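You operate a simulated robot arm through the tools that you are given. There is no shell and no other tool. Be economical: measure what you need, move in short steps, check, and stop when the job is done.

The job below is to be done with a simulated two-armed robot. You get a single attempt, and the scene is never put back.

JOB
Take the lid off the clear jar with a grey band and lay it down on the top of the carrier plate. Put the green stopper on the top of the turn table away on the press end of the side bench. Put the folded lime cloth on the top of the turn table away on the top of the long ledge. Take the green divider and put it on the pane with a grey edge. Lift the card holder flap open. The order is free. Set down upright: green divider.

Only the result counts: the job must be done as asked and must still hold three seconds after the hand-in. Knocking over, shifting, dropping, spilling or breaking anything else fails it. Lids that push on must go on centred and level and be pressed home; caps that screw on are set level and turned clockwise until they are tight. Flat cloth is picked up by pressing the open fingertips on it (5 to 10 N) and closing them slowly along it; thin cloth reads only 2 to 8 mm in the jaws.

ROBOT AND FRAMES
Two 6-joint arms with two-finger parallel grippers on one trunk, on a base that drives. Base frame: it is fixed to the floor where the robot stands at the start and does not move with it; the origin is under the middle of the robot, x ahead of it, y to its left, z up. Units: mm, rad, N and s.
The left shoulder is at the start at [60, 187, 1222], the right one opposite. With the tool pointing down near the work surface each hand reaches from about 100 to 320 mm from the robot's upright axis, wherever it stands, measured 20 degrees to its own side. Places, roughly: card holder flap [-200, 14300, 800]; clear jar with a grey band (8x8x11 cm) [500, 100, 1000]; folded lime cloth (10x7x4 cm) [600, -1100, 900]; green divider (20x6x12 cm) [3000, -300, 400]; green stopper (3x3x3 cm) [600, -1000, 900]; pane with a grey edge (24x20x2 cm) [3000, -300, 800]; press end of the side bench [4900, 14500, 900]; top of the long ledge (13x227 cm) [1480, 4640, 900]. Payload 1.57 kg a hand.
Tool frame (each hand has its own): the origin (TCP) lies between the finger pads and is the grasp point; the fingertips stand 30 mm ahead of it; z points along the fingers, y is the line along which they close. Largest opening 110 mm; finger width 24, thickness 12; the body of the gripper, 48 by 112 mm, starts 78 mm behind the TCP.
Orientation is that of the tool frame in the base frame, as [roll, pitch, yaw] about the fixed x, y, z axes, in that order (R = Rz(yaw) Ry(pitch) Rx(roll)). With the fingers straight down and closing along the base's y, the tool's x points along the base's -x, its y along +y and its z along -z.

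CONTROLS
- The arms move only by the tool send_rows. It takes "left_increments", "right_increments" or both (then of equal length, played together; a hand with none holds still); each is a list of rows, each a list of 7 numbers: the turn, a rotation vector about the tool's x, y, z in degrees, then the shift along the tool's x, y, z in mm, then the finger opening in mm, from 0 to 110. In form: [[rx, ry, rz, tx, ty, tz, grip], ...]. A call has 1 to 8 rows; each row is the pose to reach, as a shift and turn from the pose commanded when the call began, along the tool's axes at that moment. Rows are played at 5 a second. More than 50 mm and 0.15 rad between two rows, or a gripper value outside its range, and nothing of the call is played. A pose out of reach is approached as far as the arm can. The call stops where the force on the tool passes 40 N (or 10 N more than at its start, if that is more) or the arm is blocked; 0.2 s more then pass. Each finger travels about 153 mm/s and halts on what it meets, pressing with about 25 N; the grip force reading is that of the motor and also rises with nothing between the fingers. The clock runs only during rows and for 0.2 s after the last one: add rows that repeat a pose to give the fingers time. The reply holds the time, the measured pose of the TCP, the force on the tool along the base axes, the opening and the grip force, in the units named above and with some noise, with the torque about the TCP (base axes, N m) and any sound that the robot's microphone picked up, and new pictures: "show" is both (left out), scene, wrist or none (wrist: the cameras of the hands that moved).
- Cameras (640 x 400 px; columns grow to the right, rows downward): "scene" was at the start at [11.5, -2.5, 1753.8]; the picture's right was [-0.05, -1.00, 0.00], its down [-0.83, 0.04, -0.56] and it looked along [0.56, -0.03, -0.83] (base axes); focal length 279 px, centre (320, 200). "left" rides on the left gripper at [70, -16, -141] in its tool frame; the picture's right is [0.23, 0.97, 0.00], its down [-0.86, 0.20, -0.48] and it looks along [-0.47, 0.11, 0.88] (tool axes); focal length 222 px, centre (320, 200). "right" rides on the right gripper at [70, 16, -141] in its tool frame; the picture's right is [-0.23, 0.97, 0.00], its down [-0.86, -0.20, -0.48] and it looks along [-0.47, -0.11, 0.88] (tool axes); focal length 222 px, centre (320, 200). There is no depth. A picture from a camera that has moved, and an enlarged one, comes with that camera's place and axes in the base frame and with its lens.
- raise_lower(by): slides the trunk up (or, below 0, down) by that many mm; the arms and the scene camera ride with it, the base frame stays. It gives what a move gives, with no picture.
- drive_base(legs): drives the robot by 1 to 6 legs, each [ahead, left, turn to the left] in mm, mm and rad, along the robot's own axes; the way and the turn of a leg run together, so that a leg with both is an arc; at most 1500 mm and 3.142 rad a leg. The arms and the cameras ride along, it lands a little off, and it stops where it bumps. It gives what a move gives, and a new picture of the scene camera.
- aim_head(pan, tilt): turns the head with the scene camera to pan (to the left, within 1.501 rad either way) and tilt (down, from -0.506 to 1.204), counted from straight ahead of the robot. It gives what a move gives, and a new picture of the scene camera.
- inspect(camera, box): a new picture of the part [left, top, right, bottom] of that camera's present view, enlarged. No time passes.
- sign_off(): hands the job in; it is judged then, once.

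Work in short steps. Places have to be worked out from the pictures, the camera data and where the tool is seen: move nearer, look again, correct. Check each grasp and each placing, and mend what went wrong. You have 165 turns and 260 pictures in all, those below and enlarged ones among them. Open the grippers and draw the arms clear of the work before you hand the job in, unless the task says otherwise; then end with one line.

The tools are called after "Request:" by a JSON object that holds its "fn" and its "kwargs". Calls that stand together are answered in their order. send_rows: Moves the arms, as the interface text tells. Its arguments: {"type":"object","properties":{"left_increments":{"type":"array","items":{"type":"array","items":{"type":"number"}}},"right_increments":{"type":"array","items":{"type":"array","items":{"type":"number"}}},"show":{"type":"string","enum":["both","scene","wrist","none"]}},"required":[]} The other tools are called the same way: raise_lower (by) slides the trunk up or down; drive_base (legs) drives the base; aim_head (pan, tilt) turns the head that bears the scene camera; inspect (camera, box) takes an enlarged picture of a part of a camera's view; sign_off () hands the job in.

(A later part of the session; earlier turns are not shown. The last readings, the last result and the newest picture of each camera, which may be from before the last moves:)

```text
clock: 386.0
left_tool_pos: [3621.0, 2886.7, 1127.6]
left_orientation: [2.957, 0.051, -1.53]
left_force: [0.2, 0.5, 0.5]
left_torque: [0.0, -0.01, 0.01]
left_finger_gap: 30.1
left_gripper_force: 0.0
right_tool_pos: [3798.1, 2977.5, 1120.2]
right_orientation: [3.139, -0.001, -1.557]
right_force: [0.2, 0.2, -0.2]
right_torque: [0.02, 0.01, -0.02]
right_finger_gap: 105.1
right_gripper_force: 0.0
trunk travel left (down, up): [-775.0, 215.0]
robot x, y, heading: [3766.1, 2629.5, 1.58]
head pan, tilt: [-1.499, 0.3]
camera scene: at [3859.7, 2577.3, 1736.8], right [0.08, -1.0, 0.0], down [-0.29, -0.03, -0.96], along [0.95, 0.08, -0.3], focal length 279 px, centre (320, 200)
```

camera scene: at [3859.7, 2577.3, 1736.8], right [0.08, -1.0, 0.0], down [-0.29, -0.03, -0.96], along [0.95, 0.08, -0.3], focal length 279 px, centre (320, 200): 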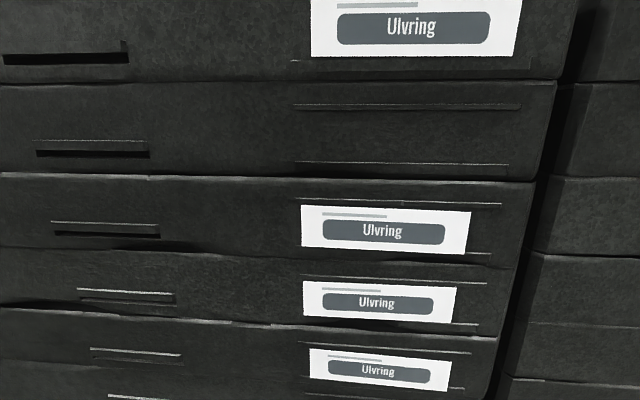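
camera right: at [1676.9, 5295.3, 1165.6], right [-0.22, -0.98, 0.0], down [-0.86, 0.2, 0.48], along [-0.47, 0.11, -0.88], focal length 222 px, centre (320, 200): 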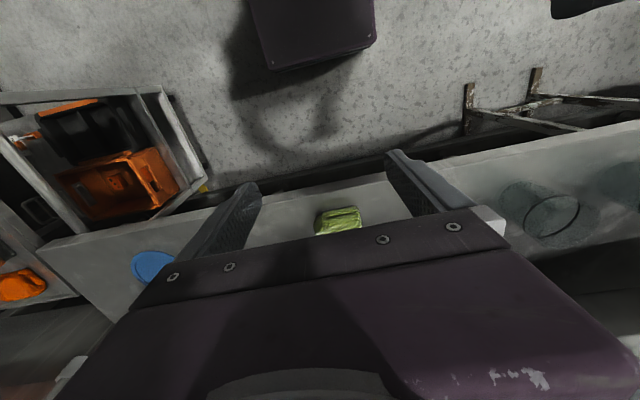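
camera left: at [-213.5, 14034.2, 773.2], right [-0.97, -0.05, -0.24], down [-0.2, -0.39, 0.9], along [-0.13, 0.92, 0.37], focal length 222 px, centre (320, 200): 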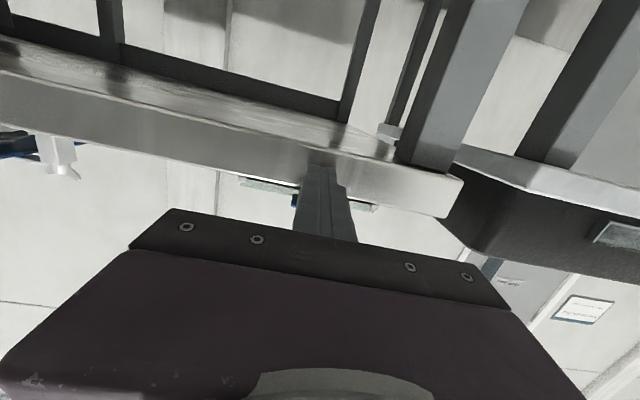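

Stack is close on the right, so shift left 80 and reverse along behind the bench to y≈-970.

Request:
{"fn": "drive_base", "kwargs": {"legs": [[0, 80, -0.012], [-1500, 0, 0], [-1500, 0, 0], [-600, 0, 0]]}}

Request:
{"fn": "aim_head", "kwargs": {"pan": 0.7, "tilt": 0.6}}

```text
clock: 404.1
left_tool_pos: [3511.2, -713.1, 1126.9]
left_orientation: [2.956, 0.05, -1.553]
left_force: [-0.2, 0.2, -0.3]
left_torque: [0.0, -0.01, -0.01]
left_finger_gap: 30.2
left_gripper_force: 0.1
right_tool_pos: [3690.0, -625.4, 1122.0]
right_orientation: [-3.141, 0.001, -1.58]
right_force: [-0.3, -0.4, 0.3]
right_torque: [0.01, 0.0, 0.02]
right_finger_gap: 105.1
right_gripper_force: 0.1
trunk travel left (down, up): [-775.0, 215.0]
robot x, y, heading: [3649.0, -972.6, 1.562]
head pan, tilt: [-1.499, 0.3]
camera scene: at [3742.9, -1027.8, 1736.8], right [0.06, -1.0, 0.0], down [-0.3, -0.02, -0.96], along [0.95, 0.06, -0.3], focal length 279 px, centre (320, 200)
```

scene: 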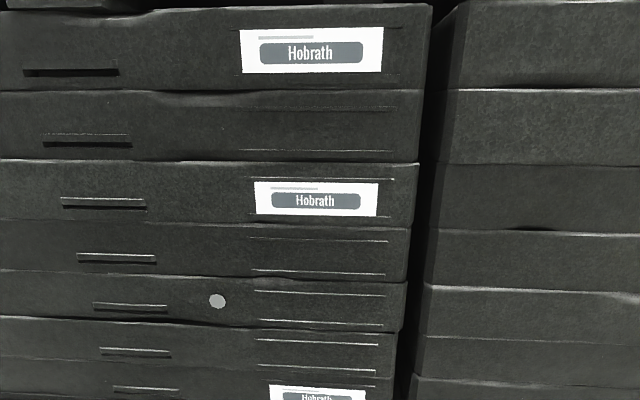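

```text
clock: 406.2
left_tool_pos: [3510.9, -713.7, 1126.7]
left_orientation: [2.956, 0.05, -1.553]
left_force: [-0.3, -1.1, 0.2]
left_torque: [0.01, 0.03, 0.0]
left_finger_gap: 29.8
left_gripper_force: 0.1
right_tool_pos: [3690.4, -627.4, 1123.8]
right_orientation: [3.141, -0.001, -1.581]
right_force: [-0.9, -0.6, 0.2]
right_torque: [0.02, 0.0, 0.04]
right_finger_gap: 105.2
right_gripper_force: 0.0
trunk travel left (down, up): [-775.0, 215.0]
robot x, y, heading: [3649.9, -974.3, 1.559]
head pan, tilt: [0.7, 0.6]
camera scene: at [3593.6, -966.4, 1709.3], right [0.77, 0.64, 0.0], down [0.36, -0.44, -0.83], along [-0.52, 0.64, -0.56], focal length 279 px, centre (320, 200)
```

scene: 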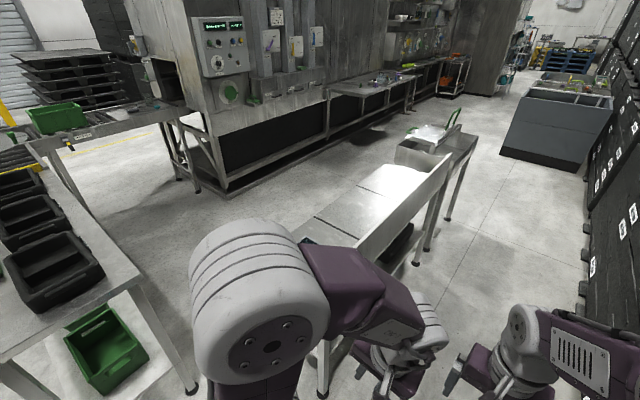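

I'm behind-right of the bench with space. First straighten the left hand and bring it forward, opening the fingers.

Request:
{"fn": "send_rows", "kwargs": {"left_increments": [[2.6, 0, 0, -40, 15, 0, 50], [5.2, 0, 0, -80, 30, 0, 70], [7.9, 0, 0, -120, 45, 0, 70], [10.6, 0, 0, -160, 60, 0, 70], [10.6, 0, 0, -160, 60, 0, 70]], "show": "none"}}

```text
clock: 407.4
left_tool_pos: [3463.1, -595.9, 1087.8]
left_orientation: [3.003, 0.108, -1.561]
left_force: [0.1, 0.5, -0.9]
left_torque: [-0.02, 0.02, 0.01]
left_finger_gap: 69.7
left_gripper_force: 0.1
left hand out of reach, approached as far as the arm can: row 1, 2, 3, 4, 5
right_tool_pos: [3689.8, -626.9, 1121.7]
right_orientation: [-3.141, -0.001, -1.58]
right_force: [-0.9, -0.3, -0.7]
right_torque: [0.02, 0.01, -0.06]
right_finger_gap: 105.2
right_gripper_force: 0.2
trunk travel left (down, up): [-775.0, 215.0]
robot x, y, heading: [3649.7, -973.0, 1.562]
head pan, tilt: [0.7, 0.6]
```

Request:
{"fn": "aim_head", "kwargs": {"pan": 0.2, "tilt": 0.9}}

```text
clock: 408.3
left_tool_pos: [3463.6, -598.1, 1088.6]
left_orientation: [3.004, 0.107, -1.56]
left_force: [-0.1, -0.1, -0.5]
left_torque: [-0.03, -0.04, 0.01]
left_finger_gap: 70.0
left_gripper_force: 0.0
right_tool_pos: [3691.0, -626.5, 1121.9]
right_orientation: [3.141, 0.0, -1.582]
right_force: [0.1, 0.0, -0.4]
right_torque: [0.0, -0.03, 0.0]
right_finger_gap: 104.9
right_gripper_force: 0.1
trunk travel left (down, up): [-775.0, 215.0]
robot x, y, heading: [3657.0, -977.1, 1.561]
head pan, tilt: [0.201, 0.901]
camera scene: at [3635.3, -960.4, 1684.6], right [0.98, 0.19, 0.0], down [0.15, -0.77, -0.62], along [-0.12, 0.61, -0.78], focal length 279 px, centre (320, 200)
```

scene: 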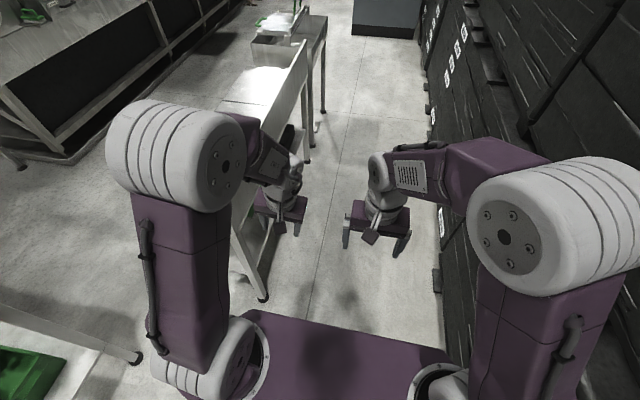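

The arm looks normal; I command a full correction to a plain downward pose near its original place.

Request:
{"fn": "send_rows", "kwargs": {"left_increments": [[2, 1.5, 0, 10, -12, -8, 70], [4, 3, 0, 20, -25, -16, 70], [6, 4.5, 0, 30, -38, -24, 70], [7.9, 6.1, 0, 30, -50, -30, 70], [7.9, 6.1, 0, 30, -50, -30, 70]], "show": "none"}}

```text
clock: 409.5
left_tool_pos: [3490.5, -629.5, 1071.8]
left_orientation: [3.027, 0.087, -1.558]
left_force: [0.4, -0.3, 0.6]
left_torque: [0.02, -0.01, -0.01]
left_finger_gap: 70.0
left_gripper_force: 0.0
left hand out of reach, approached as far as the arm can: row 1, 2, 3, 4, 5
right_tool_pos: [3690.8, -627.5, 1123.0]
right_orientation: [3.141, 0.002, -1.58]
right_force: [0.3, -0.2, -0.7]
right_torque: [-0.01, -0.06, 0.02]
right_finger_gap: 104.8
right_gripper_force: 0.1
trunk travel left (down, up): [-775.0, 215.0]
robot x, y, heading: [3652.0, -975.1, 1.557]
head pan, tilt: [0.201, 0.901]
```

The left arm seems to be in its "horizontal-hand" branch, which suits the coming grasp. I rotate the hand to point ahead again while extending.

Request:
{"fn": "send_rows", "kwargs": {"left_increments": [[-3.5, -4, 0, -12, 0, 0, 70], [-7, -8, 0, -25, 0, 0, 70], [-7, -8, 0, -25, 0, 0, 70]], "show": "none"}}

Request:
{"fn": "send_rows", "kwargs": {"left_increments": [[0, -8, 0, -22, 0, 0, 70], [0, -16, 0, -44, 0, 0, 70], [0, -24, 0, -66, 0, 0, 70], [0, -32, 0, -88, 0, 0, 70], [0, -40, 0, -110, 0, 0, 70], [0, -48, 0, -132, 0, 0, 70], [0, -56, 0, -154, 0, 0, 70], [0, -64, 0, -176, 0, 0, 70]]}}

```text
clock: 410.3
left_tool_pos: [3489.7, -603.2, 1073.8]
left_orientation: [2.899, 0.225, -1.582]
left_force: [-0.6, -0.3, 0.1]
left_torque: [-0.02, -0.01, -0.02]
left_finger_gap: 69.8
left_gripper_force: 0.1
right_tool_pos: [3691.2, -629.0, 1122.8]
right_orientation: [-3.141, 0.001, -1.584]
right_force: [0.0, -0.5, -1.1]
right_torque: [0.06, -0.02, 0.03]
right_finger_gap: 104.9
right_gripper_force: 0.1
trunk travel left (down, up): [-775.0, 215.0]
robot x, y, heading: [3651.7, -974.4, 1.561]
head pan, tilt: [0.201, 0.901]
```

```text
clock: 412.1
left_tool_pos: [3497.2, -372.7, 1180.5]
left_orientation: [2.407, 1.22, -2.244]
left_force: [0.5, 0.8, 0.2]
left_torque: [0.0, -0.04, 0.0]
left_finger_gap: 70.3
left_gripper_force: 0.0
left hand out of reach, approached as far as the arm can: row 6, 7, 8
right_tool_pos: [3691.1, -625.8, 1122.0]
right_orientation: [-3.141, 0.0, -1.581]
right_force: [-0.1, 0.2, -0.3]
right_torque: [-0.02, -0.02, -0.03]
right_finger_gap: 105.2
right_gripper_force: 0.1
trunk travel left (down, up): [-775.0, 215.0]
robot x, y, heading: [3647.3, -979.0, 1.559]
head pan, tilt: [0.201, 0.901]
camera scene: at [3635.1, -958.7, 1684.5], right [0.98, 0.19, 0.0], down [0.15, -0.77, -0.62], along [-0.12, 0.61, -0.78], focal length 279 px, centre (320, 200)
camera left: at [3511.6, -527.6, 1146.6], right [-1.0, -0.09, 0.01], down [0.03, -0.24, 0.97], along [-0.09, 0.97, 0.24], focal length 222 px, centre (320, 200)
```

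scene: 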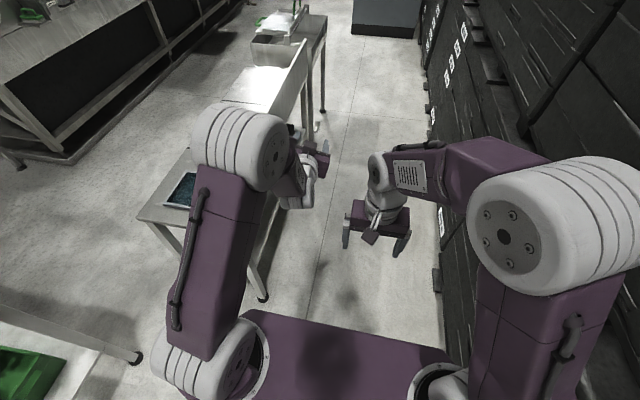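
left: 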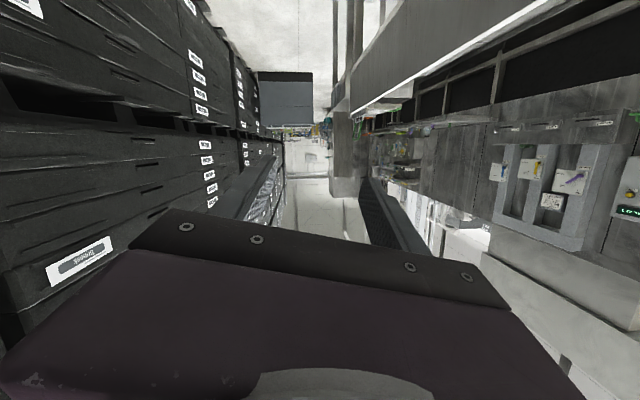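

Hand points ahead with some roll/pitch error; correct it and extend 100 mm more.

Request:
{"fn": "send_rows", "kwargs": {"left_increments": [[1.2, -5, -4.3, -9, -1, 32, 70], [2.3, -10, -8.5, -18, -2, 65, 70], [3.5, -15.1, -12.8, -27, -3, 97, 70], [3.5, -15.1, -12.8, -27, -3, 97, 70]], "show": "wrist"}}

```text
clock: 413.1
left_tool_pos: [3498.5, -236.5, 1204.1]
left_orientation: [0.223, 1.537, 1.794]
left_force: [-1.2, 0.1, -0.3]
left_torque: [0.02, -0.02, 0.01]
left_finger_gap: 70.2
left_gripper_force: 0.1
left hand out of reach, approached as far as the arm can: row 1, 2, 3, 4
right_tool_pos: [3690.4, -628.6, 1122.1]
right_orientation: [-3.141, 0.001, -1.582]
right_force: [0.0, -0.5, 0.4]
right_torque: [0.0, 0.0, -0.02]
right_finger_gap: 105.6
right_gripper_force: 0.2
trunk travel left (down, up): [-775.0, 215.0]
robot x, y, heading: [3648.3, -976.2, 1.562]
head pan, tilt: [0.201, 0.901]
camera left: at [3514.6, -376.8, 1129.9], right [-0.98, 0.0, -0.22], down [-0.19, -0.51, 0.84], along [-0.11, 0.86, 0.5], focal length 222 px, centre (320, 200)
```

left: 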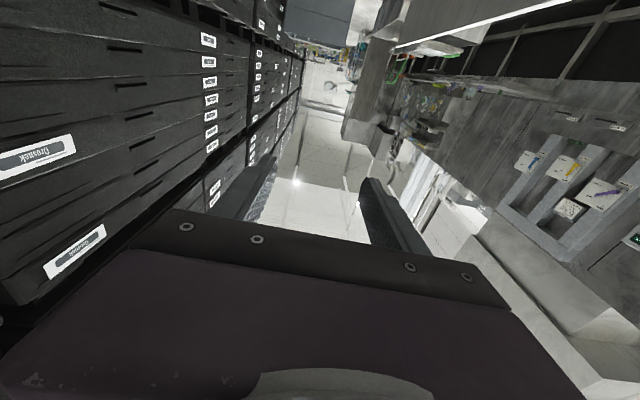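

The hand is now exactly horizontal, closing along x. From here I use base and trunk only. Move to x≈3135, y≈-1300, then lower.

Request:
{"fn": "drive_base", "kwargs": {"legs": [[-330, 0, 0.009], [0, 513, 0]]}}

Request:
{"fn": "raise_lower", "kwargs": {"by": -380}}

Request:
{"fn": "raise_lower", "kwargs": {"by": -360}}

Request:
{"fn": "aim_head", "kwargs": {"pan": 0.1, "tilt": 0.6}}

```text
clock: 417.9
left_tool_pos: [2979.4, -565.0, 1204.1]
left_orientation: [0.26, 1.538, 1.839]
left_force: [0.2, 0.4, -0.5]
left_torque: [0.01, 0.01, 0.01]
left_finger_gap: 69.7
left_gripper_force: 0.0
right_tool_pos: [3173.9, -954.4, 1122.4]
right_orientation: [3.141, 0.002, -1.576]
right_force: [-0.3, -0.1, -0.1]
right_torque: [0.01, 0.01, 0.0]
right_finger_gap: 105.3
right_gripper_force: 0.1
trunk travel left (down, up): [-775.0, 215.0]
robot x, y, heading: [3134.6, -1304.9, 1.559]
head pan, tilt: [0.201, 0.901]
camera scene: at [3121.0, -1287.4, 1684.5], right [0.98, 0.19, 0.0], down [0.15, -0.77, -0.62], along [-0.12, 0.61, -0.78], focal length 279 px, centre (320, 200)
```

scene: 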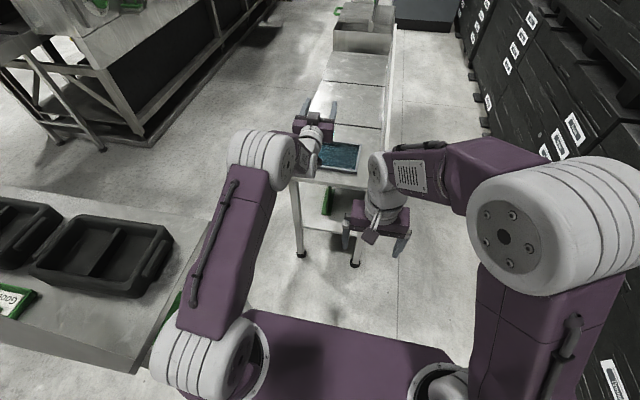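

```text
clock: 421.5
left_tool_pos: [2979.7, -565.7, 824.3]
left_orientation: [0.242, 1.536, 1.82]
left_force: [0.0, 0.1, 0.7]
left_torque: [0.0, -0.05, 0.02]
left_finger_gap: 70.1
left_gripper_force: 0.1
right_tool_pos: [3174.8, -955.5, 742.0]
right_orientation: [-3.141, 0.001, -1.576]
right_force: [0.1, -0.4, 0.2]
right_torque: [0.0, 0.01, 0.01]
right_finger_gap: 105.1
right_gripper_force: 0.1
trunk travel left (down, up): [-395.0, 595.0]
robot x, y, heading: [3135.7, -1302.6, 1.563]
head pan, tilt: [0.201, 0.901]
```

```text
clock: 425.0
left_tool_pos: [2979.6, -566.1, 463.8]
left_orientation: [0.243, 1.539, 1.822]
left_force: [-0.6, -0.2, -0.6]
left_torque: [0.01, -0.03, 0.01]
left_finger_gap: 69.9
left_gripper_force: 0.1
right_tool_pos: [3174.6, -953.8, 382.2]
right_orientation: [-3.141, 0.0, -1.576]
right_force: [0.7, 0.7, -1.1]
right_torque: [0.0, 0.0, 0.01]
right_finger_gap: 105.0
right_gripper_force: 0.1
trunk travel left (down, up): [-35.0, 955.0]
robot x, y, heading: [3133.0, -1299.5, 1.565]
head pan, tilt: [0.201, 0.901]
```

```text
clock: 425.8
left_tool_pos: [2978.2, -563.9, 464.5]
left_orientation: [0.244, 1.537, 1.822]
left_force: [-0.3, 0.0, 0.9]
left_torque: [0.01, -0.03, 0.03]
left_finger_gap: 70.1
left_gripper_force: 0.1
right_tool_pos: [3173.8, -954.2, 382.8]
right_orientation: [-3.141, 0.0, -1.577]
right_force: [0.6, -0.2, -0.7]
right_torque: [0.02, -0.01, -0.01]
right_finger_gap: 105.0
right_gripper_force: 0.0
trunk travel left (down, up): [-35.0, 955.0]
robot x, y, heading: [3135.4, -1304.1, 1.565]
head pan, tilt: [0.099, 0.6]
camera scene: at [3126.2, -1273.6, 969.3], right [1.0, 0.09, 0.0], down [0.05, -0.56, -0.82], along [-0.08, 0.82, -0.57], focal length 279 px, centre (320, 200)
```

scene: 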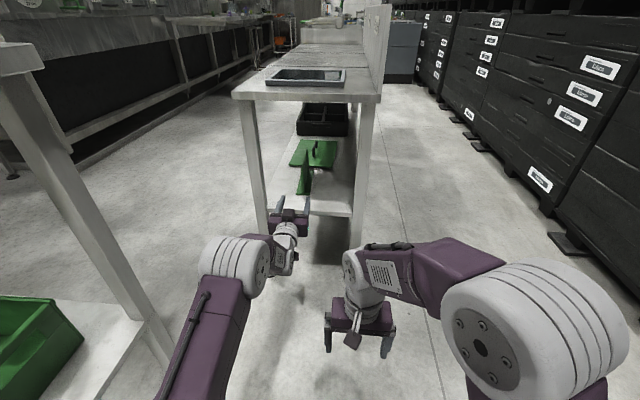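

Request:
{"fn": "inspect", "kwargs": {"camera": "scene", "box": [220, 120, 380, 245]}}

Request:
{"fn": "inspect", "kwargs": {"camera": "left", "box": [0, 0, 640, 400]}}

```text
3.20 times, centred on (300, 182) of scene
camera zoom: at [3126.2, -1273.6, 969.3], right [1.0, 0.09, 0.0], down [0.05, -0.56, -0.82], along [-0.08, 0.82, -0.57], focal length 892 px, centre (384, 256)
```

zoom: 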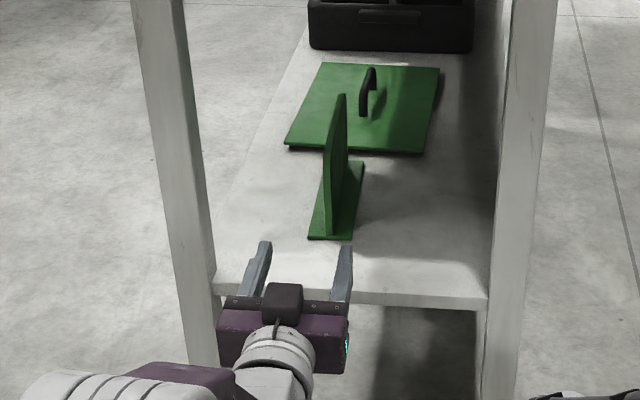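

```text
1.00 times, centred on (320, 200) of left
camera zoom: at [2996.4, -704.3, 389.7], right [-0.98, 0.0, -0.22], down [-0.19, -0.51, 0.84], along [-0.11, 0.86, 0.5], focal length 222 px, centre (320, 200)
```

zoom: 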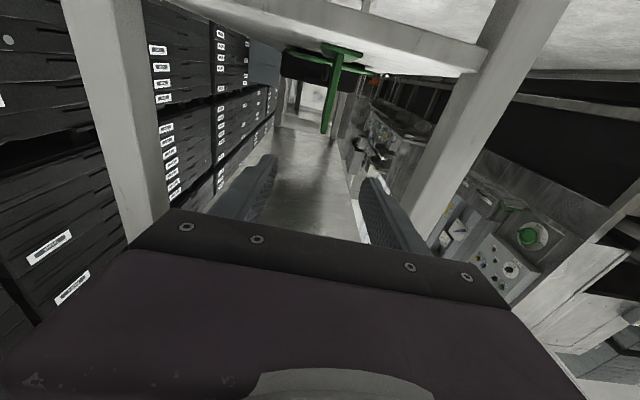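

The wrist view shows the divider end-on: plate at x≈2968, near edge y≈-348, top z≈466. I strafe left 11, lower 14, and check.

Request:
{"fn": "drive_base", "kwargs": {"legs": [[120, 11, 0]]}}

Request:
{"fn": "raise_lower", "kwargs": {"by": -14}}

Request:
{"fn": "inspect", "kwargs": {"camera": "left", "box": [160, 0, 480, 200]}}

```text
clock: 427.1
left_tool_pos: [2967.8, -445.0, 463.6]
left_orientation: [0.244, 1.538, 1.821]
left_force: [0.6, 0.2, 0.1]
left_torque: [-0.05, -0.01, 0.0]
left_finger_gap: 70.2
left_gripper_force: 0.1
right_tool_pos: [3163.4, -834.0, 382.4]
right_orientation: [3.141, -0.001, -1.577]
right_force: [-0.7, 0.2, -0.2]
right_torque: [-0.03, 0.0, -0.01]
right_finger_gap: 105.1
right_gripper_force: 0.1
trunk travel left (down, up): [-35.0, 955.0]
robot x, y, heading: [3126.0, -1180.9, 1.567]
head pan, tilt: [0.099, 0.6]
camera scene: at [3115.8, -1153.6, 969.3], right [1.0, 0.09, 0.0], down [0.05, -0.56, -0.83], along [-0.08, 0.82, -0.56], focal length 279 px, centre (320, 200)
```

scene: 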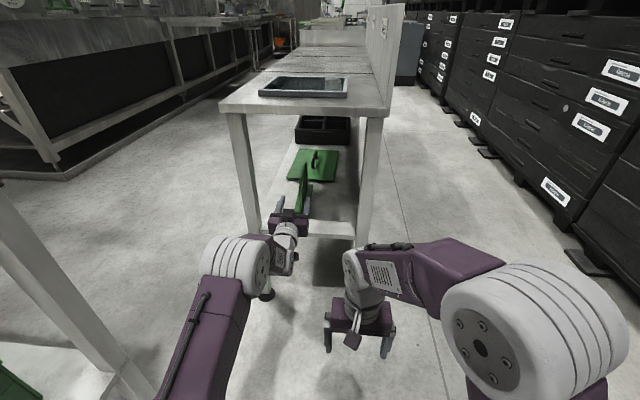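

```text
clock: 427.7
left_tool_pos: [2967.0, -444.6, 450.0]
left_orientation: [0.247, 1.538, 1.826]
left_force: [0.2, -0.6, 0.4]
left_torque: [-0.01, 0.0, -0.01]
left_finger_gap: 70.1
left_gripper_force: 0.1
right_tool_pos: [3164.1, -834.3, 368.3]
right_orientation: [-3.141, -0.001, -1.576]
right_force: [0.0, -1.2, -0.1]
right_torque: [-0.01, 0.01, 0.02]
right_finger_gap: 104.9
right_gripper_force: 0.0
trunk travel left (down, up): [-21.0, 969.0]
robot x, y, heading: [3122.1, -1183.4, 1.563]
head pan, tilt: [0.099, 0.6]
```

```text
2.00 times, centred on (320, 100) of left
camera zoom: at [2985.5, -584.3, 375.8], right [-0.98, 0.0, -0.22], down [-0.19, -0.51, 0.84], along [-0.11, 0.86, 0.5], focal length 444 px, centre (320, 400)
```

zoom: 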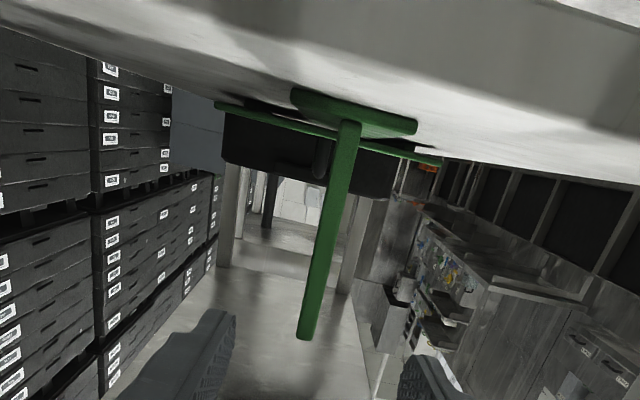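

Aligned (plate x≈2971 vs TCP 2967). Advance 140 mm and check.

Request:
{"fn": "drive_base", "kwargs": {"legs": [[140, -3, 0]]}}

Request:
{"fn": "inspect", "kwargs": {"camera": "left", "box": [160, 50, 480, 250]}}

```text
clock: 429.1
left_tool_pos: [2970.6, -315.1, 458.2]
left_orientation: [0.178, 1.528, 1.756]
left_force: [0.2, -28.2, 26.1]
left_torque: [-6.58, -0.38, -0.31]
left_finger_gap: 70.0
left_gripper_force: 0.0
right_tool_pos: [3165.9, -702.7, 369.4]
right_orientation: [3.141, 0.007, -1.572]
right_force: [-0.5, -0.4, 0.5]
right_torque: [0.0, 0.0, -0.03]
right_finger_gap: 105.2
right_gripper_force: 0.0
trunk travel left (down, up): [-21.0, 969.0]
robot x, y, heading: [3129.7, -1050.2, 1.566]
head pan, tilt: [0.099, 0.6]
stopped in leg 1: the force on the tool passed its limit (the readings are from after the stop); the commanded pose is now the measured one
camera scene: at [3120.0, -1026.2, 955.3], right [1.0, 0.1, 0.0], down [0.05, -0.56, -0.83], along [-0.08, 0.82, -0.56], focal length 279 px, centre (320, 200)
```

scene: 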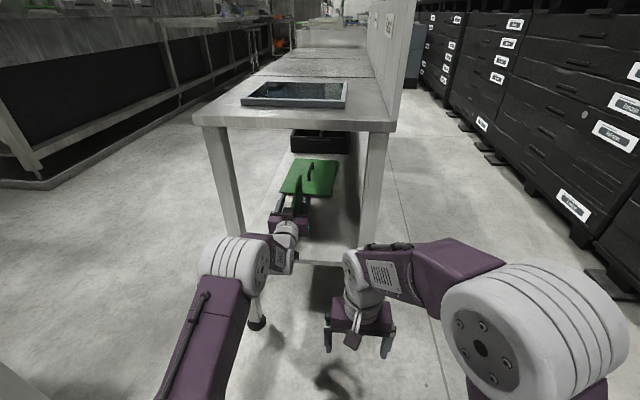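

```text
2.00 times, centred on (320, 150) of left
camera zoom: at [2989.0, -454.5, 382.8], right [-0.98, 0.0, -0.22], down [-0.19, -0.52, 0.84], along [-0.11, 0.86, 0.5], focal length 444 px, centre (320, 300)
```

zoom: 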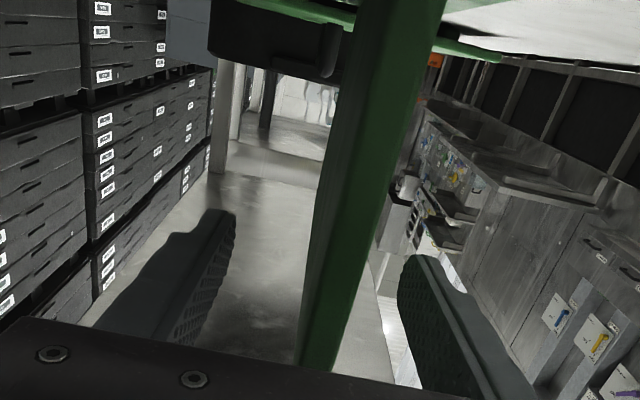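

The camera housing touched the shelf lip; the plate is already well between the fingers. Back 5 mm to relieve and close gently.

Request:
{"fn": "drive_base", "kwargs": {"legs": [[-6, 0, 0]]}}

Request:
{"fn": "send_rows", "kwargs": {"left_increments": [[0, 0, 0, 0, 0, 0, 55], [0, 0, 0, 0, 0, 0, 40], [0, 0, 0, 0, 0, 0, 28], [0, 0, 0, 0, 0, 0, 16], [0, 0, 0, 0, 0, 0, 6], [0, 0, 0, 0, 0, 0, 0], [0, 0, 0, 0, 0, 0, 0]]}}

```text
clock: 429.8
left_tool_pos: [2969.4, -320.3, 455.7]
left_orientation: [0.197, 1.533, 1.777]
left_force: [0.0, -3.6, 15.3]
left_torque: [-2.47, -0.2, -0.05]
left_finger_gap: 69.8
left_gripper_force: 0.1
right_tool_pos: [3165.3, -708.6, 369.3]
right_orientation: [-3.142, 0.002, -1.576]
right_force: [-0.2, 0.1, -0.1]
right_torque: [-0.04, -0.03, 0.01]
right_finger_gap: 104.9
right_gripper_force: 0.0
trunk travel left (down, up): [-21.0, 969.0]
robot x, y, heading: [3128.9, -1054.1, 1.566]
head pan, tilt: [0.099, 0.6]
camera scene: at [3119.7, -1029.3, 955.3], right [1.0, 0.1, 0.0], down [0.05, -0.56, -0.83], along [-0.08, 0.82, -0.56], focal length 279 px, centre (320, 200)
```

scene: 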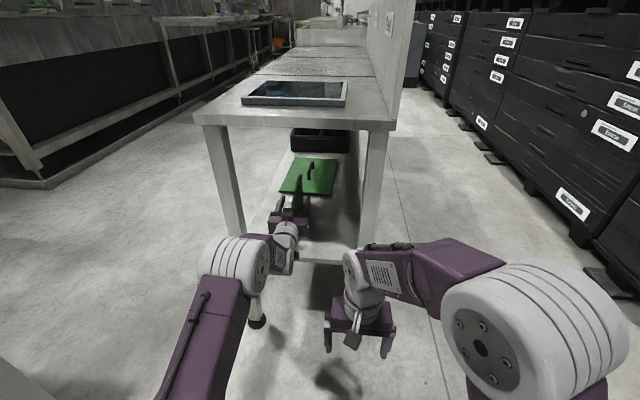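

```text
clock: 431.4
left_tool_pos: [2971.4, -320.0, 455.4]
left_orientation: [0.188, 1.532, 1.767]
left_force: [1.0, -10.1, 9.0]
left_torque: [-1.59, -0.22, -0.3]
left_finger_gap: 9.7
left_gripper_force: 25.2
right_tool_pos: [3167.3, -707.3, 369.3]
right_orientation: [-3.141, 0.002, -1.574]
right_force: [0.5, -0.2, 0.0]
right_torque: [-0.01, 0.02, 0.01]
right_finger_gap: 105.1
right_gripper_force: 0.0
trunk travel left (down, up): [-21.0, 969.0]
robot x, y, heading: [3123.6, -1053.6, 1.568]
head pan, tilt: [0.099, 0.6]
camera scene: at [3119.6, -1029.1, 955.4], right [1.0, 0.1, 0.0], down [0.05, -0.56, -0.83], along [-0.08, 0.82, -0.56], focal length 279 px, centre (320, 200)
camera left: at [2988.8, -459.0, 380.2], right [-0.98, 0.0, -0.22], down [-0.19, -0.51, 0.84], along [-0.11, 0.86, 0.5], focal length 222 px, centre (320, 200)
```

scene: 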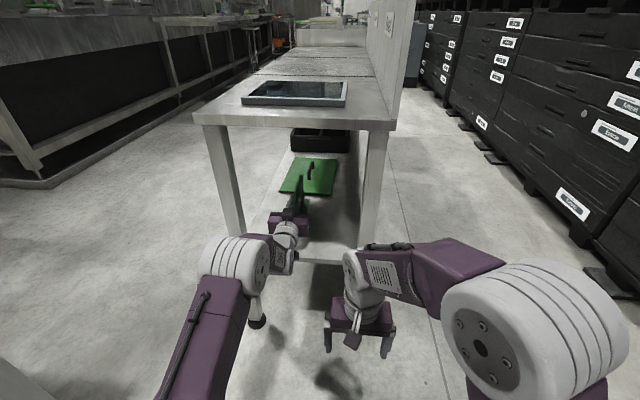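
left: 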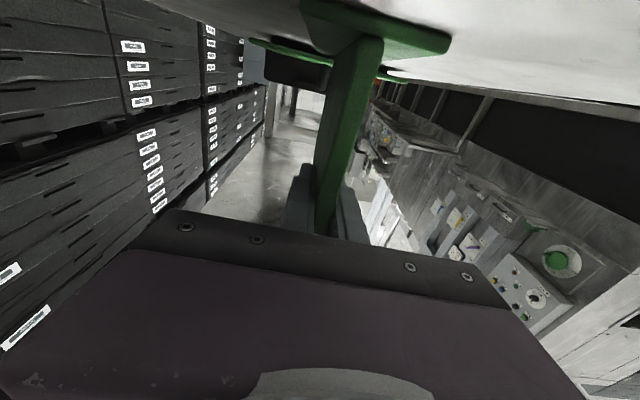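

Plate gripped (9.7 mm). Lift 40 mm with the trunk and check.

Request:
{"fn": "raise_lower", "kwargs": {"by": 40}}

Request:
{"fn": "inspect", "kwargs": {"camera": "scene", "box": [220, 120, 380, 260]}}

Request:
{"fn": "inspect", "kwargs": {"camera": "left", "box": [160, 0, 480, 250]}}

```text
clock: 432.2
left_tool_pos: [2971.5, -318.7, 492.9]
left_orientation: [0.204, 1.536, 1.785]
left_force: [0.0, 0.3, -2.2]
left_torque: [-0.1, 0.02, -0.01]
left_finger_gap: 9.9
left_gripper_force: 24.8
right_tool_pos: [3166.6, -708.5, 407.5]
right_orientation: [-3.141, 0.001, -1.572]
right_force: [-0.3, 0.1, 0.9]
right_torque: [0.0, 0.0, -0.02]
right_finger_gap: 105.3
right_gripper_force: 0.2
trunk travel left (down, up): [-61.0, 929.0]
robot x, y, heading: [3127.3, -1052.7, 1.565]
head pan, tilt: [0.099, 0.6]
```

```text
2.86 times, centred on (300, 190) of scene
camera zoom: at [3119.3, -1027.1, 995.3], right [1.0, 0.1, 0.0], down [0.05, -0.56, -0.82], along [-0.08, 0.82, -0.57], focal length 796 px, centre (377, 229)
```

zoom: 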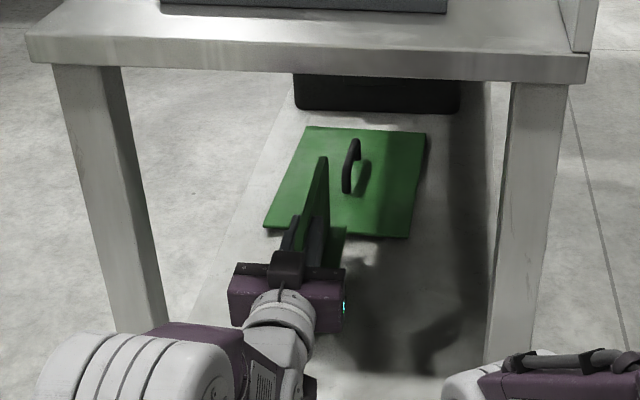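

```text
1.60 times, centred on (320, 125) of left
camera zoom: at [2988.6, -458.4, 418.3], right [-0.98, 0.0, -0.22], down [-0.19, -0.51, 0.84], along [-0.11, 0.86, 0.5], focal length 355 px, centre (320, 320)
```

zoom: 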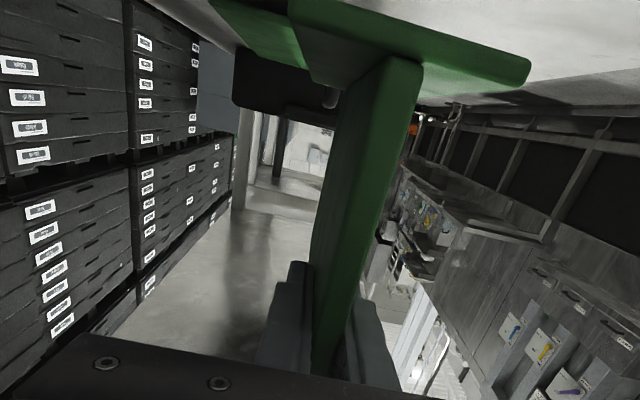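

Held level (≈2 N). Reverse 345 mm out of the shelf, then raise.

Request:
{"fn": "drive_base", "kwargs": {"legs": [[-345, 0, 0]]}}

Request:
{"fn": "raise_lower", "kwargs": {"by": 400}}

Request:
{"fn": "raise_lower", "kwargs": {"by": 100}}

Request:
{"fn": "aim_head", "kwargs": {"pan": 0.1, "tilt": 0.7}}

```text
clock: 434.5
left_tool_pos: [2971.5, -663.2, 493.1]
left_orientation: [0.2, 1.535, 1.775]
left_force: [1.0, -0.7, -2.0]
left_torque: [-0.06, 0.01, 0.01]
left_finger_gap: 9.7
left_gripper_force: 24.7
right_tool_pos: [3165.6, -1051.7, 407.9]
right_orientation: [3.141, 0.0, -1.579]
right_force: [-0.5, -0.5, -0.2]
right_torque: [0.01, 0.04, -0.02]
right_finger_gap: 105.1
right_gripper_force: 0.0
trunk travel left (down, up): [-61.0, 929.0]
robot x, y, heading: [3128.0, -1401.5, 1.557]
head pan, tilt: [0.099, 0.6]
camera scene: at [3117.4, -1370.7, 995.3], right [1.0, 0.09, 0.0], down [0.05, -0.56, -0.82], along [-0.08, 0.82, -0.57], focal length 279 px, centre (320, 200)
```

scene: 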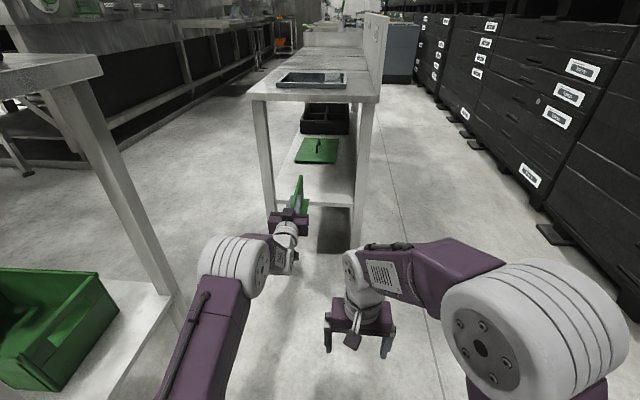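

```text
clock: 438.3
left_tool_pos: [2973.0, -662.2, 892.6]
left_orientation: [0.204, 1.532, 1.777]
left_force: [1.2, 0.6, -1.6]
left_torque: [-0.09, 0.02, 0.02]
left_finger_gap: 9.7
left_gripper_force: 24.9
right_tool_pos: [3165.4, -1051.8, 809.3]
right_orientation: [3.141, -0.001, -1.578]
right_force: [0.5, -0.3, 0.4]
right_torque: [0.03, 0.02, -0.02]
right_finger_gap: 105.1
right_gripper_force: 0.1
trunk travel left (down, up): [-461.0, 529.0]
robot x, y, heading: [3124.3, -1398.9, 1.56]
head pan, tilt: [0.099, 0.6]
```

```text
clock: 439.6
left_tool_pos: [2971.3, -660.7, 993.0]
left_orientation: [0.201, 1.535, 1.776]
left_force: [-1.2, 0.3, -1.8]
left_torque: [-0.04, 0.01, 0.01]
left_finger_gap: 9.9
left_gripper_force: 24.7
right_tool_pos: [3165.1, -1052.2, 908.5]
right_orientation: [3.141, 0.002, -1.578]
right_force: [0.0, 0.4, 0.4]
right_torque: [0.02, -0.01, -0.01]
right_finger_gap: 105.1
right_gripper_force: 0.3
trunk travel left (down, up): [-561.0, 429.0]
robot x, y, heading: [3127.5, -1399.6, 1.559]
head pan, tilt: [0.099, 0.6]
```

```text
clock: 440.3
left_tool_pos: [2971.7, -661.7, 993.9]
left_orientation: [0.2, 1.535, 1.777]
left_force: [0.1, 0.7, -1.6]
left_torque: [-0.06, 0.02, 0.0]
left_finger_gap: 9.9
left_gripper_force: 24.6
right_tool_pos: [3165.8, -1051.3, 906.6]
right_orientation: [-3.14, 0.0, -1.578]
right_force: [0.0, -0.3, -0.3]
right_torque: [-0.02, 0.02, 0.01]
right_finger_gap: 105.3
right_gripper_force: 0.0
trunk travel left (down, up): [-561.0, 429.0]
robot x, y, heading: [3127.5, -1398.4, 1.564]
head pan, tilt: [0.099, 0.7]
camera scene: at [3117.6, -1373.9, 1486.7], right [1.0, 0.09, 0.0], down [0.06, -0.64, -0.76], along [-0.07, 0.76, -0.64], focal length 279 px, centre (320, 200)
```

scene: 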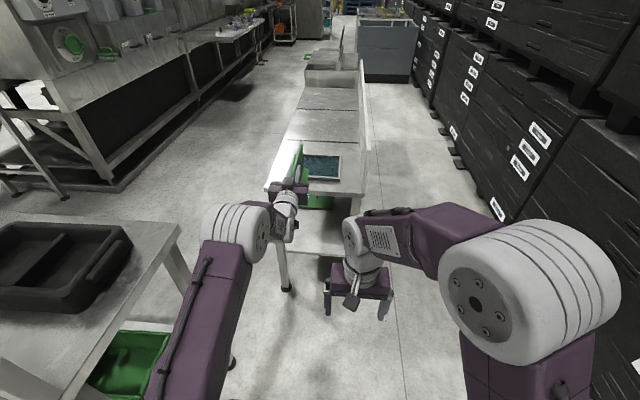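

Request:
{"fn": "inspect", "kwargs": {"camera": "scene", "box": [256, 130, 368, 210]}}

```text
5.00 times, centred on (312, 170) of scene
camera zoom: at [3117.6, -1373.9, 1486.7], right [1.0, 0.09, 0.0], down [0.06, -0.64, -0.76], along [-0.07, 0.76, -0.64], focal length 1394 px, centre (360, 350)
```

zoom: 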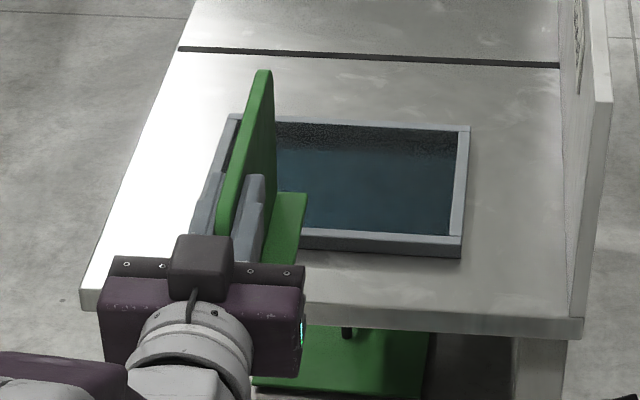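

Pane: centre ≈ (3001,-292), top z ≈784. The divider foot is 109 mm below the TCP, centre 63 mm ahead. Move to TCP (3000,-355) at height.

Request:
{"fn": "drive_base", "kwargs": {"legs": [[307, -28, 0.005]]}}

Request:
{"fn": "inspect", "kwargs": {"camera": "scene", "box": [240, 140, 400, 240]}}

```text
clock: 442.4
left_tool_pos: [3000.3, -358.6, 993.5]
left_orientation: [0.204, 1.535, 1.783]
left_force: [0.5, -0.1, -2.6]
left_torque: [-0.08, -0.01, -0.01]
left_finger_gap: 9.8
left_gripper_force: 25.0
right_tool_pos: [3193.4, -748.8, 908.9]
right_orientation: [-3.14, 0.001, -1.577]
right_force: [-0.5, 0.3, -0.6]
right_torque: [-0.01, 0.01, 0.03]
right_finger_gap: 105.1
right_gripper_force: 0.0
trunk travel left (down, up): [-561.0, 429.0]
robot x, y, heading: [3152.8, -1097.3, 1.566]
head pan, tilt: [0.099, 0.7]
camera scene: at [3147.7, -1070.3, 1486.7], right [1.0, 0.09, 0.0], down [0.06, -0.64, -0.76], along [-0.07, 0.76, -0.64], focal length 279 px, centre (320, 200)
```

scene: 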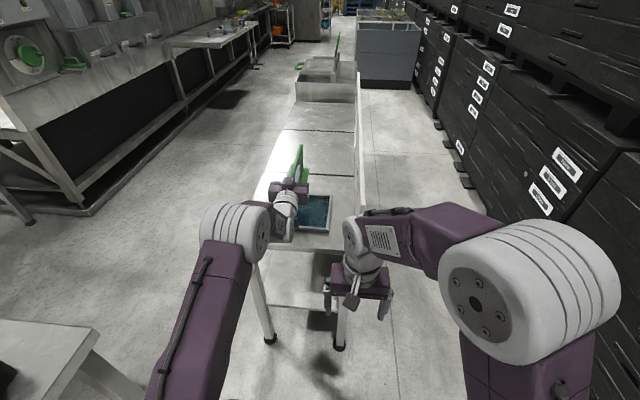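

```text
4.00 times, centred on (320, 190) of scene
camera zoom: at [3147.7, -1070.3, 1486.7], right [1.0, 0.09, 0.0], down [0.06, -0.64, -0.76], along [-0.07, 0.76, -0.64], focal length 1115 px, centre (320, 240)
```

zoom: 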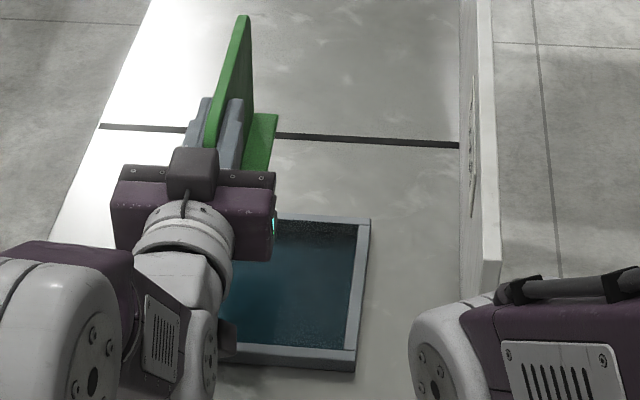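

Pane edges confirmed (y −382…−200, x 2885…3117). Lower 90 mm, then small steps.

Request:
{"fn": "raise_lower", "kwargs": {"by": -90}}

Request:
{"fn": "inspect", "kwargs": {"camera": "scene", "box": [240, 140, 400, 240]}}

Request:
{"fn": "inspect", "kwargs": {"camera": "left", "box": [160, 0, 480, 200]}}

```text
clock: 443.6
left_tool_pos: [2999.5, -358.7, 902.2]
left_orientation: [0.202, 1.533, 1.779]
left_force: [-0.3, 0.7, -2.1]
left_torque: [-0.1, 0.02, 0.01]
left_finger_gap: 10.0
left_gripper_force: 25.3
right_tool_pos: [3195.7, -747.7, 818.5]
right_orientation: [-3.141, -0.001, -1.575]
right_force: [-0.3, -0.2, -0.1]
right_torque: [-0.01, 0.0, -0.02]
right_finger_gap: 105.1
right_gripper_force: 0.1
trunk travel left (down, up): [-471.0, 519.0]
robot x, y, heading: [3158.4, -1097.2, 1.565]
head pan, tilt: [0.099, 0.7]
```

```text
4.00 times, centred on (320, 190) of scene
camera zoom: at [3147.6, -1071.1, 1396.7], right [1.0, 0.09, 0.0], down [0.06, -0.64, -0.76], along [-0.07, 0.76, -0.64], focal length 1115 px, centre (320, 240)
```

zoom: 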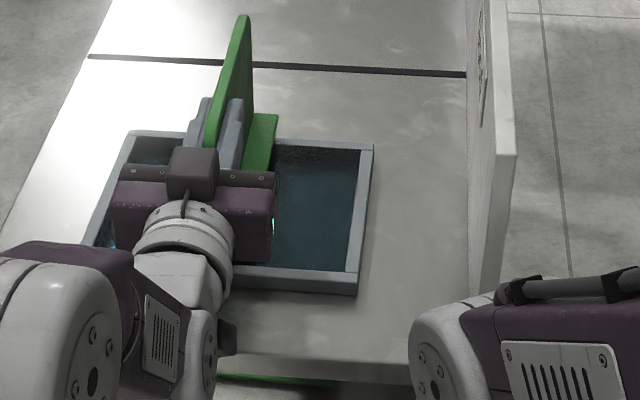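

```text
2.00 times, centred on (320, 100) of left
camera zoom: at [3017.6, -498.5, 828.8], right [-0.98, 0.0, -0.22], down [-0.19, -0.51, 0.84], along [-0.11, 0.86, 0.5], focal length 444 px, centre (320, 400)
```

zoom: 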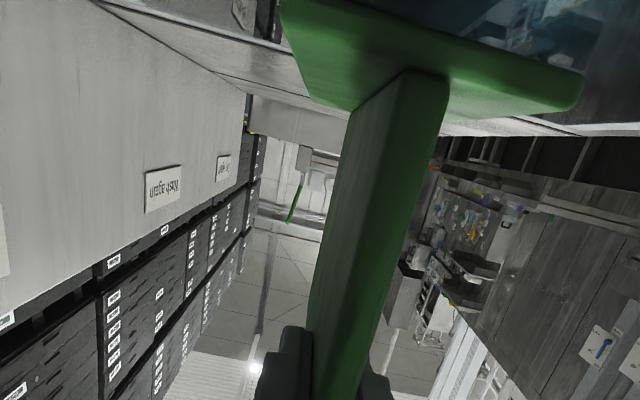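

The divider's far end appears ~15 mm past the pane's back edge; move back 13 mm and lower in small steps.

Request:
{"fn": "drive_base", "kwargs": {"legs": [[-14, 0, 0]]}}

Request:
{"fn": "raise_lower", "kwargs": {"by": -6}}

Request:
{"fn": "raise_lower", "kwargs": {"by": -4}}

```text
clock: 444.4
left_tool_pos: [3000.2, -373.3, 904.1]
left_orientation: [0.199, 1.534, 1.78]
left_force: [0.3, -0.4, -1.6]
left_torque: [-0.07, 0.02, -0.01]
left_finger_gap: 9.7
left_gripper_force: 25.5
right_tool_pos: [3194.2, -761.9, 818.5]
right_orientation: [-3.141, 0.001, -1.575]
right_force: [0.0, -0.4, 0.7]
right_torque: [-0.01, 0.05, -0.01]
right_finger_gap: 105.2
right_gripper_force: 0.0
trunk travel left (down, up): [-471.0, 519.0]
robot x, y, heading: [3152.4, -1111.4, 1.565]
head pan, tilt: [0.099, 0.7]
camera scene: at [3147.4, -1084.8, 1396.7], right [1.0, 0.09, 0.0], down [0.06, -0.64, -0.76], along [-0.07, 0.76, -0.64], focal length 279 px, centre (320, 200)
```

scene: 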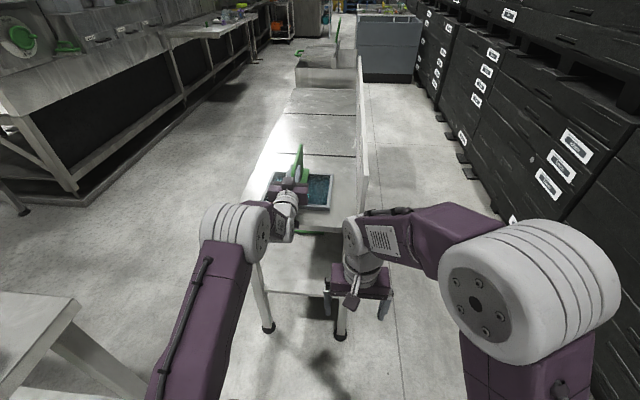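

```text
clock: 444.9
left_tool_pos: [3000.0, -372.8, 898.2]
left_orientation: [0.211, 1.536, 1.788]
left_force: [0.8, -0.6, -1.6]
left_torque: [-0.08, -0.03, -0.03]
left_finger_gap: 10.1
left_gripper_force: 25.3
right_tool_pos: [3194.7, -761.4, 812.6]
right_orientation: [-3.14, -0.001, -1.576]
right_force: [0.4, -0.7, -0.4]
right_torque: [-0.02, 0.03, -0.01]
right_finger_gap: 104.9
right_gripper_force: 0.0
trunk travel left (down, up): [-465.0, 525.0]
robot x, y, heading: [3152.6, -1110.3, 1.565]
head pan, tilt: [0.099, 0.7]
```

```text
clock: 445.5
left_tool_pos: [3000.3, -373.0, 892.2]
left_orientation: [0.207, 1.534, 1.783]
left_force: [0.1, -0.1, -1.6]
left_torque: [-0.06, -0.01, 0.03]
left_finger_gap: 9.9
left_gripper_force: 24.7
right_tool_pos: [3194.8, -761.8, 808.2]
right_orientation: [-3.141, -0.001, -1.576]
right_force: [0.6, 1.1, 0.2]
right_torque: [0.0, 0.01, 0.03]
right_finger_gap: 105.1
right_gripper_force: 0.1
trunk travel left (down, up): [-461.0, 529.0]
robot x, y, heading: [3155.3, -1108.7, 1.567]
head pan, tilt: [0.099, 0.7]
```

No contact yet at 892; continue in 4 mm steps.

Request:
{"fn": "raise_lower", "kwargs": {"by": -4}}

Request:
{"fn": "raise_lower", "kwargs": {"by": -4}}

Request:
{"fn": "inspect", "kwargs": {"camera": "scene", "box": [240, 140, 368, 220]}}

Request:
{"fn": "inspect", "kwargs": {"camera": "left", "box": [160, 0, 480, 200]}}

```text
clock: 446.0
left_tool_pos: [2999.6, -372.9, 891.1]
left_orientation: [0.174, 1.532, 1.752]
left_force: [-0.9, 2.4, 4.9]
left_torque: [0.35, -0.13, 0.02]
left_finger_gap: 10.0
left_gripper_force: 25.3
right_tool_pos: [3194.6, -762.9, 804.2]
right_orientation: [3.141, -0.001, -1.576]
right_force: [-0.3, -0.3, -1.0]
right_torque: [0.0, 0.02, 0.0]
right_finger_gap: 105.2
right_gripper_force: 0.1
trunk travel left (down, up): [-457.0, 533.0]
robot x, y, heading: [3155.0, -1111.1, 1.565]
head pan, tilt: [0.099, 0.7]
```

```text
clock: 446.5
left_tool_pos: [2999.3, -373.9, 889.2]
left_orientation: [0.15, 1.528, 1.728]
left_force: [-2.4, 5.6, 21.0]
left_torque: [-0.26, -0.38, 0.09]
left_finger_gap: 9.3
left_gripper_force: 24.9
right_tool_pos: [3194.6, -763.8, 801.7]
right_orientation: [-3.141, 0.001, -1.577]
right_force: [-0.8, 0.0, 0.0]
right_torque: [0.01, 0.0, 0.01]
right_finger_gap: 105.0
right_gripper_force: 0.1
trunk travel left (down, up): [-453.0, 537.0]
robot x, y, heading: [3152.5, -1109.4, 1.561]
head pan, tilt: [0.099, 0.7]
```

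```text
5.00 times, centred on (304, 180) of scene
camera zoom: at [3147.9, -1087.8, 1379.0], right [1.0, 0.09, 0.0], down [0.06, -0.64, -0.77], along [-0.07, 0.76, -0.64], focal length 1394 px, centre (400, 300)
```

zoom: 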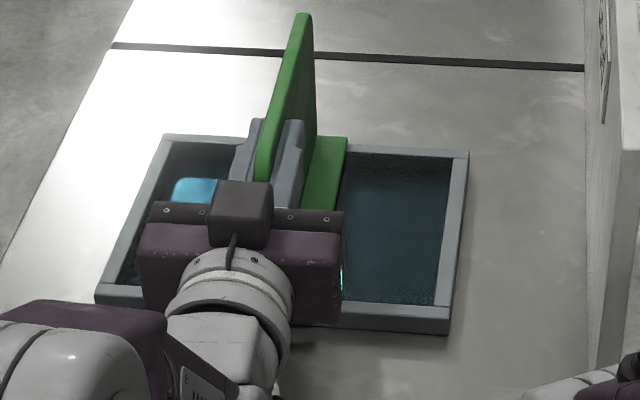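

```text
2.00 times, centred on (320, 100) of left
camera zoom: at [3017.7, -513.1, 814.2], right [-0.98, 0.0, -0.22], down [-0.19, -0.52, 0.83], along [-0.11, 0.86, 0.5], focal length 444 px, centre (320, 400)
```

zoom: 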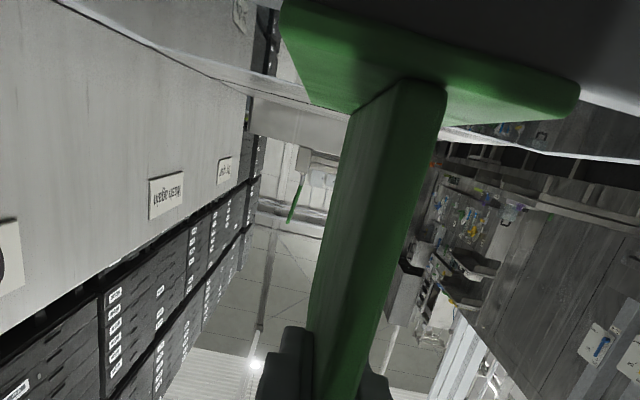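

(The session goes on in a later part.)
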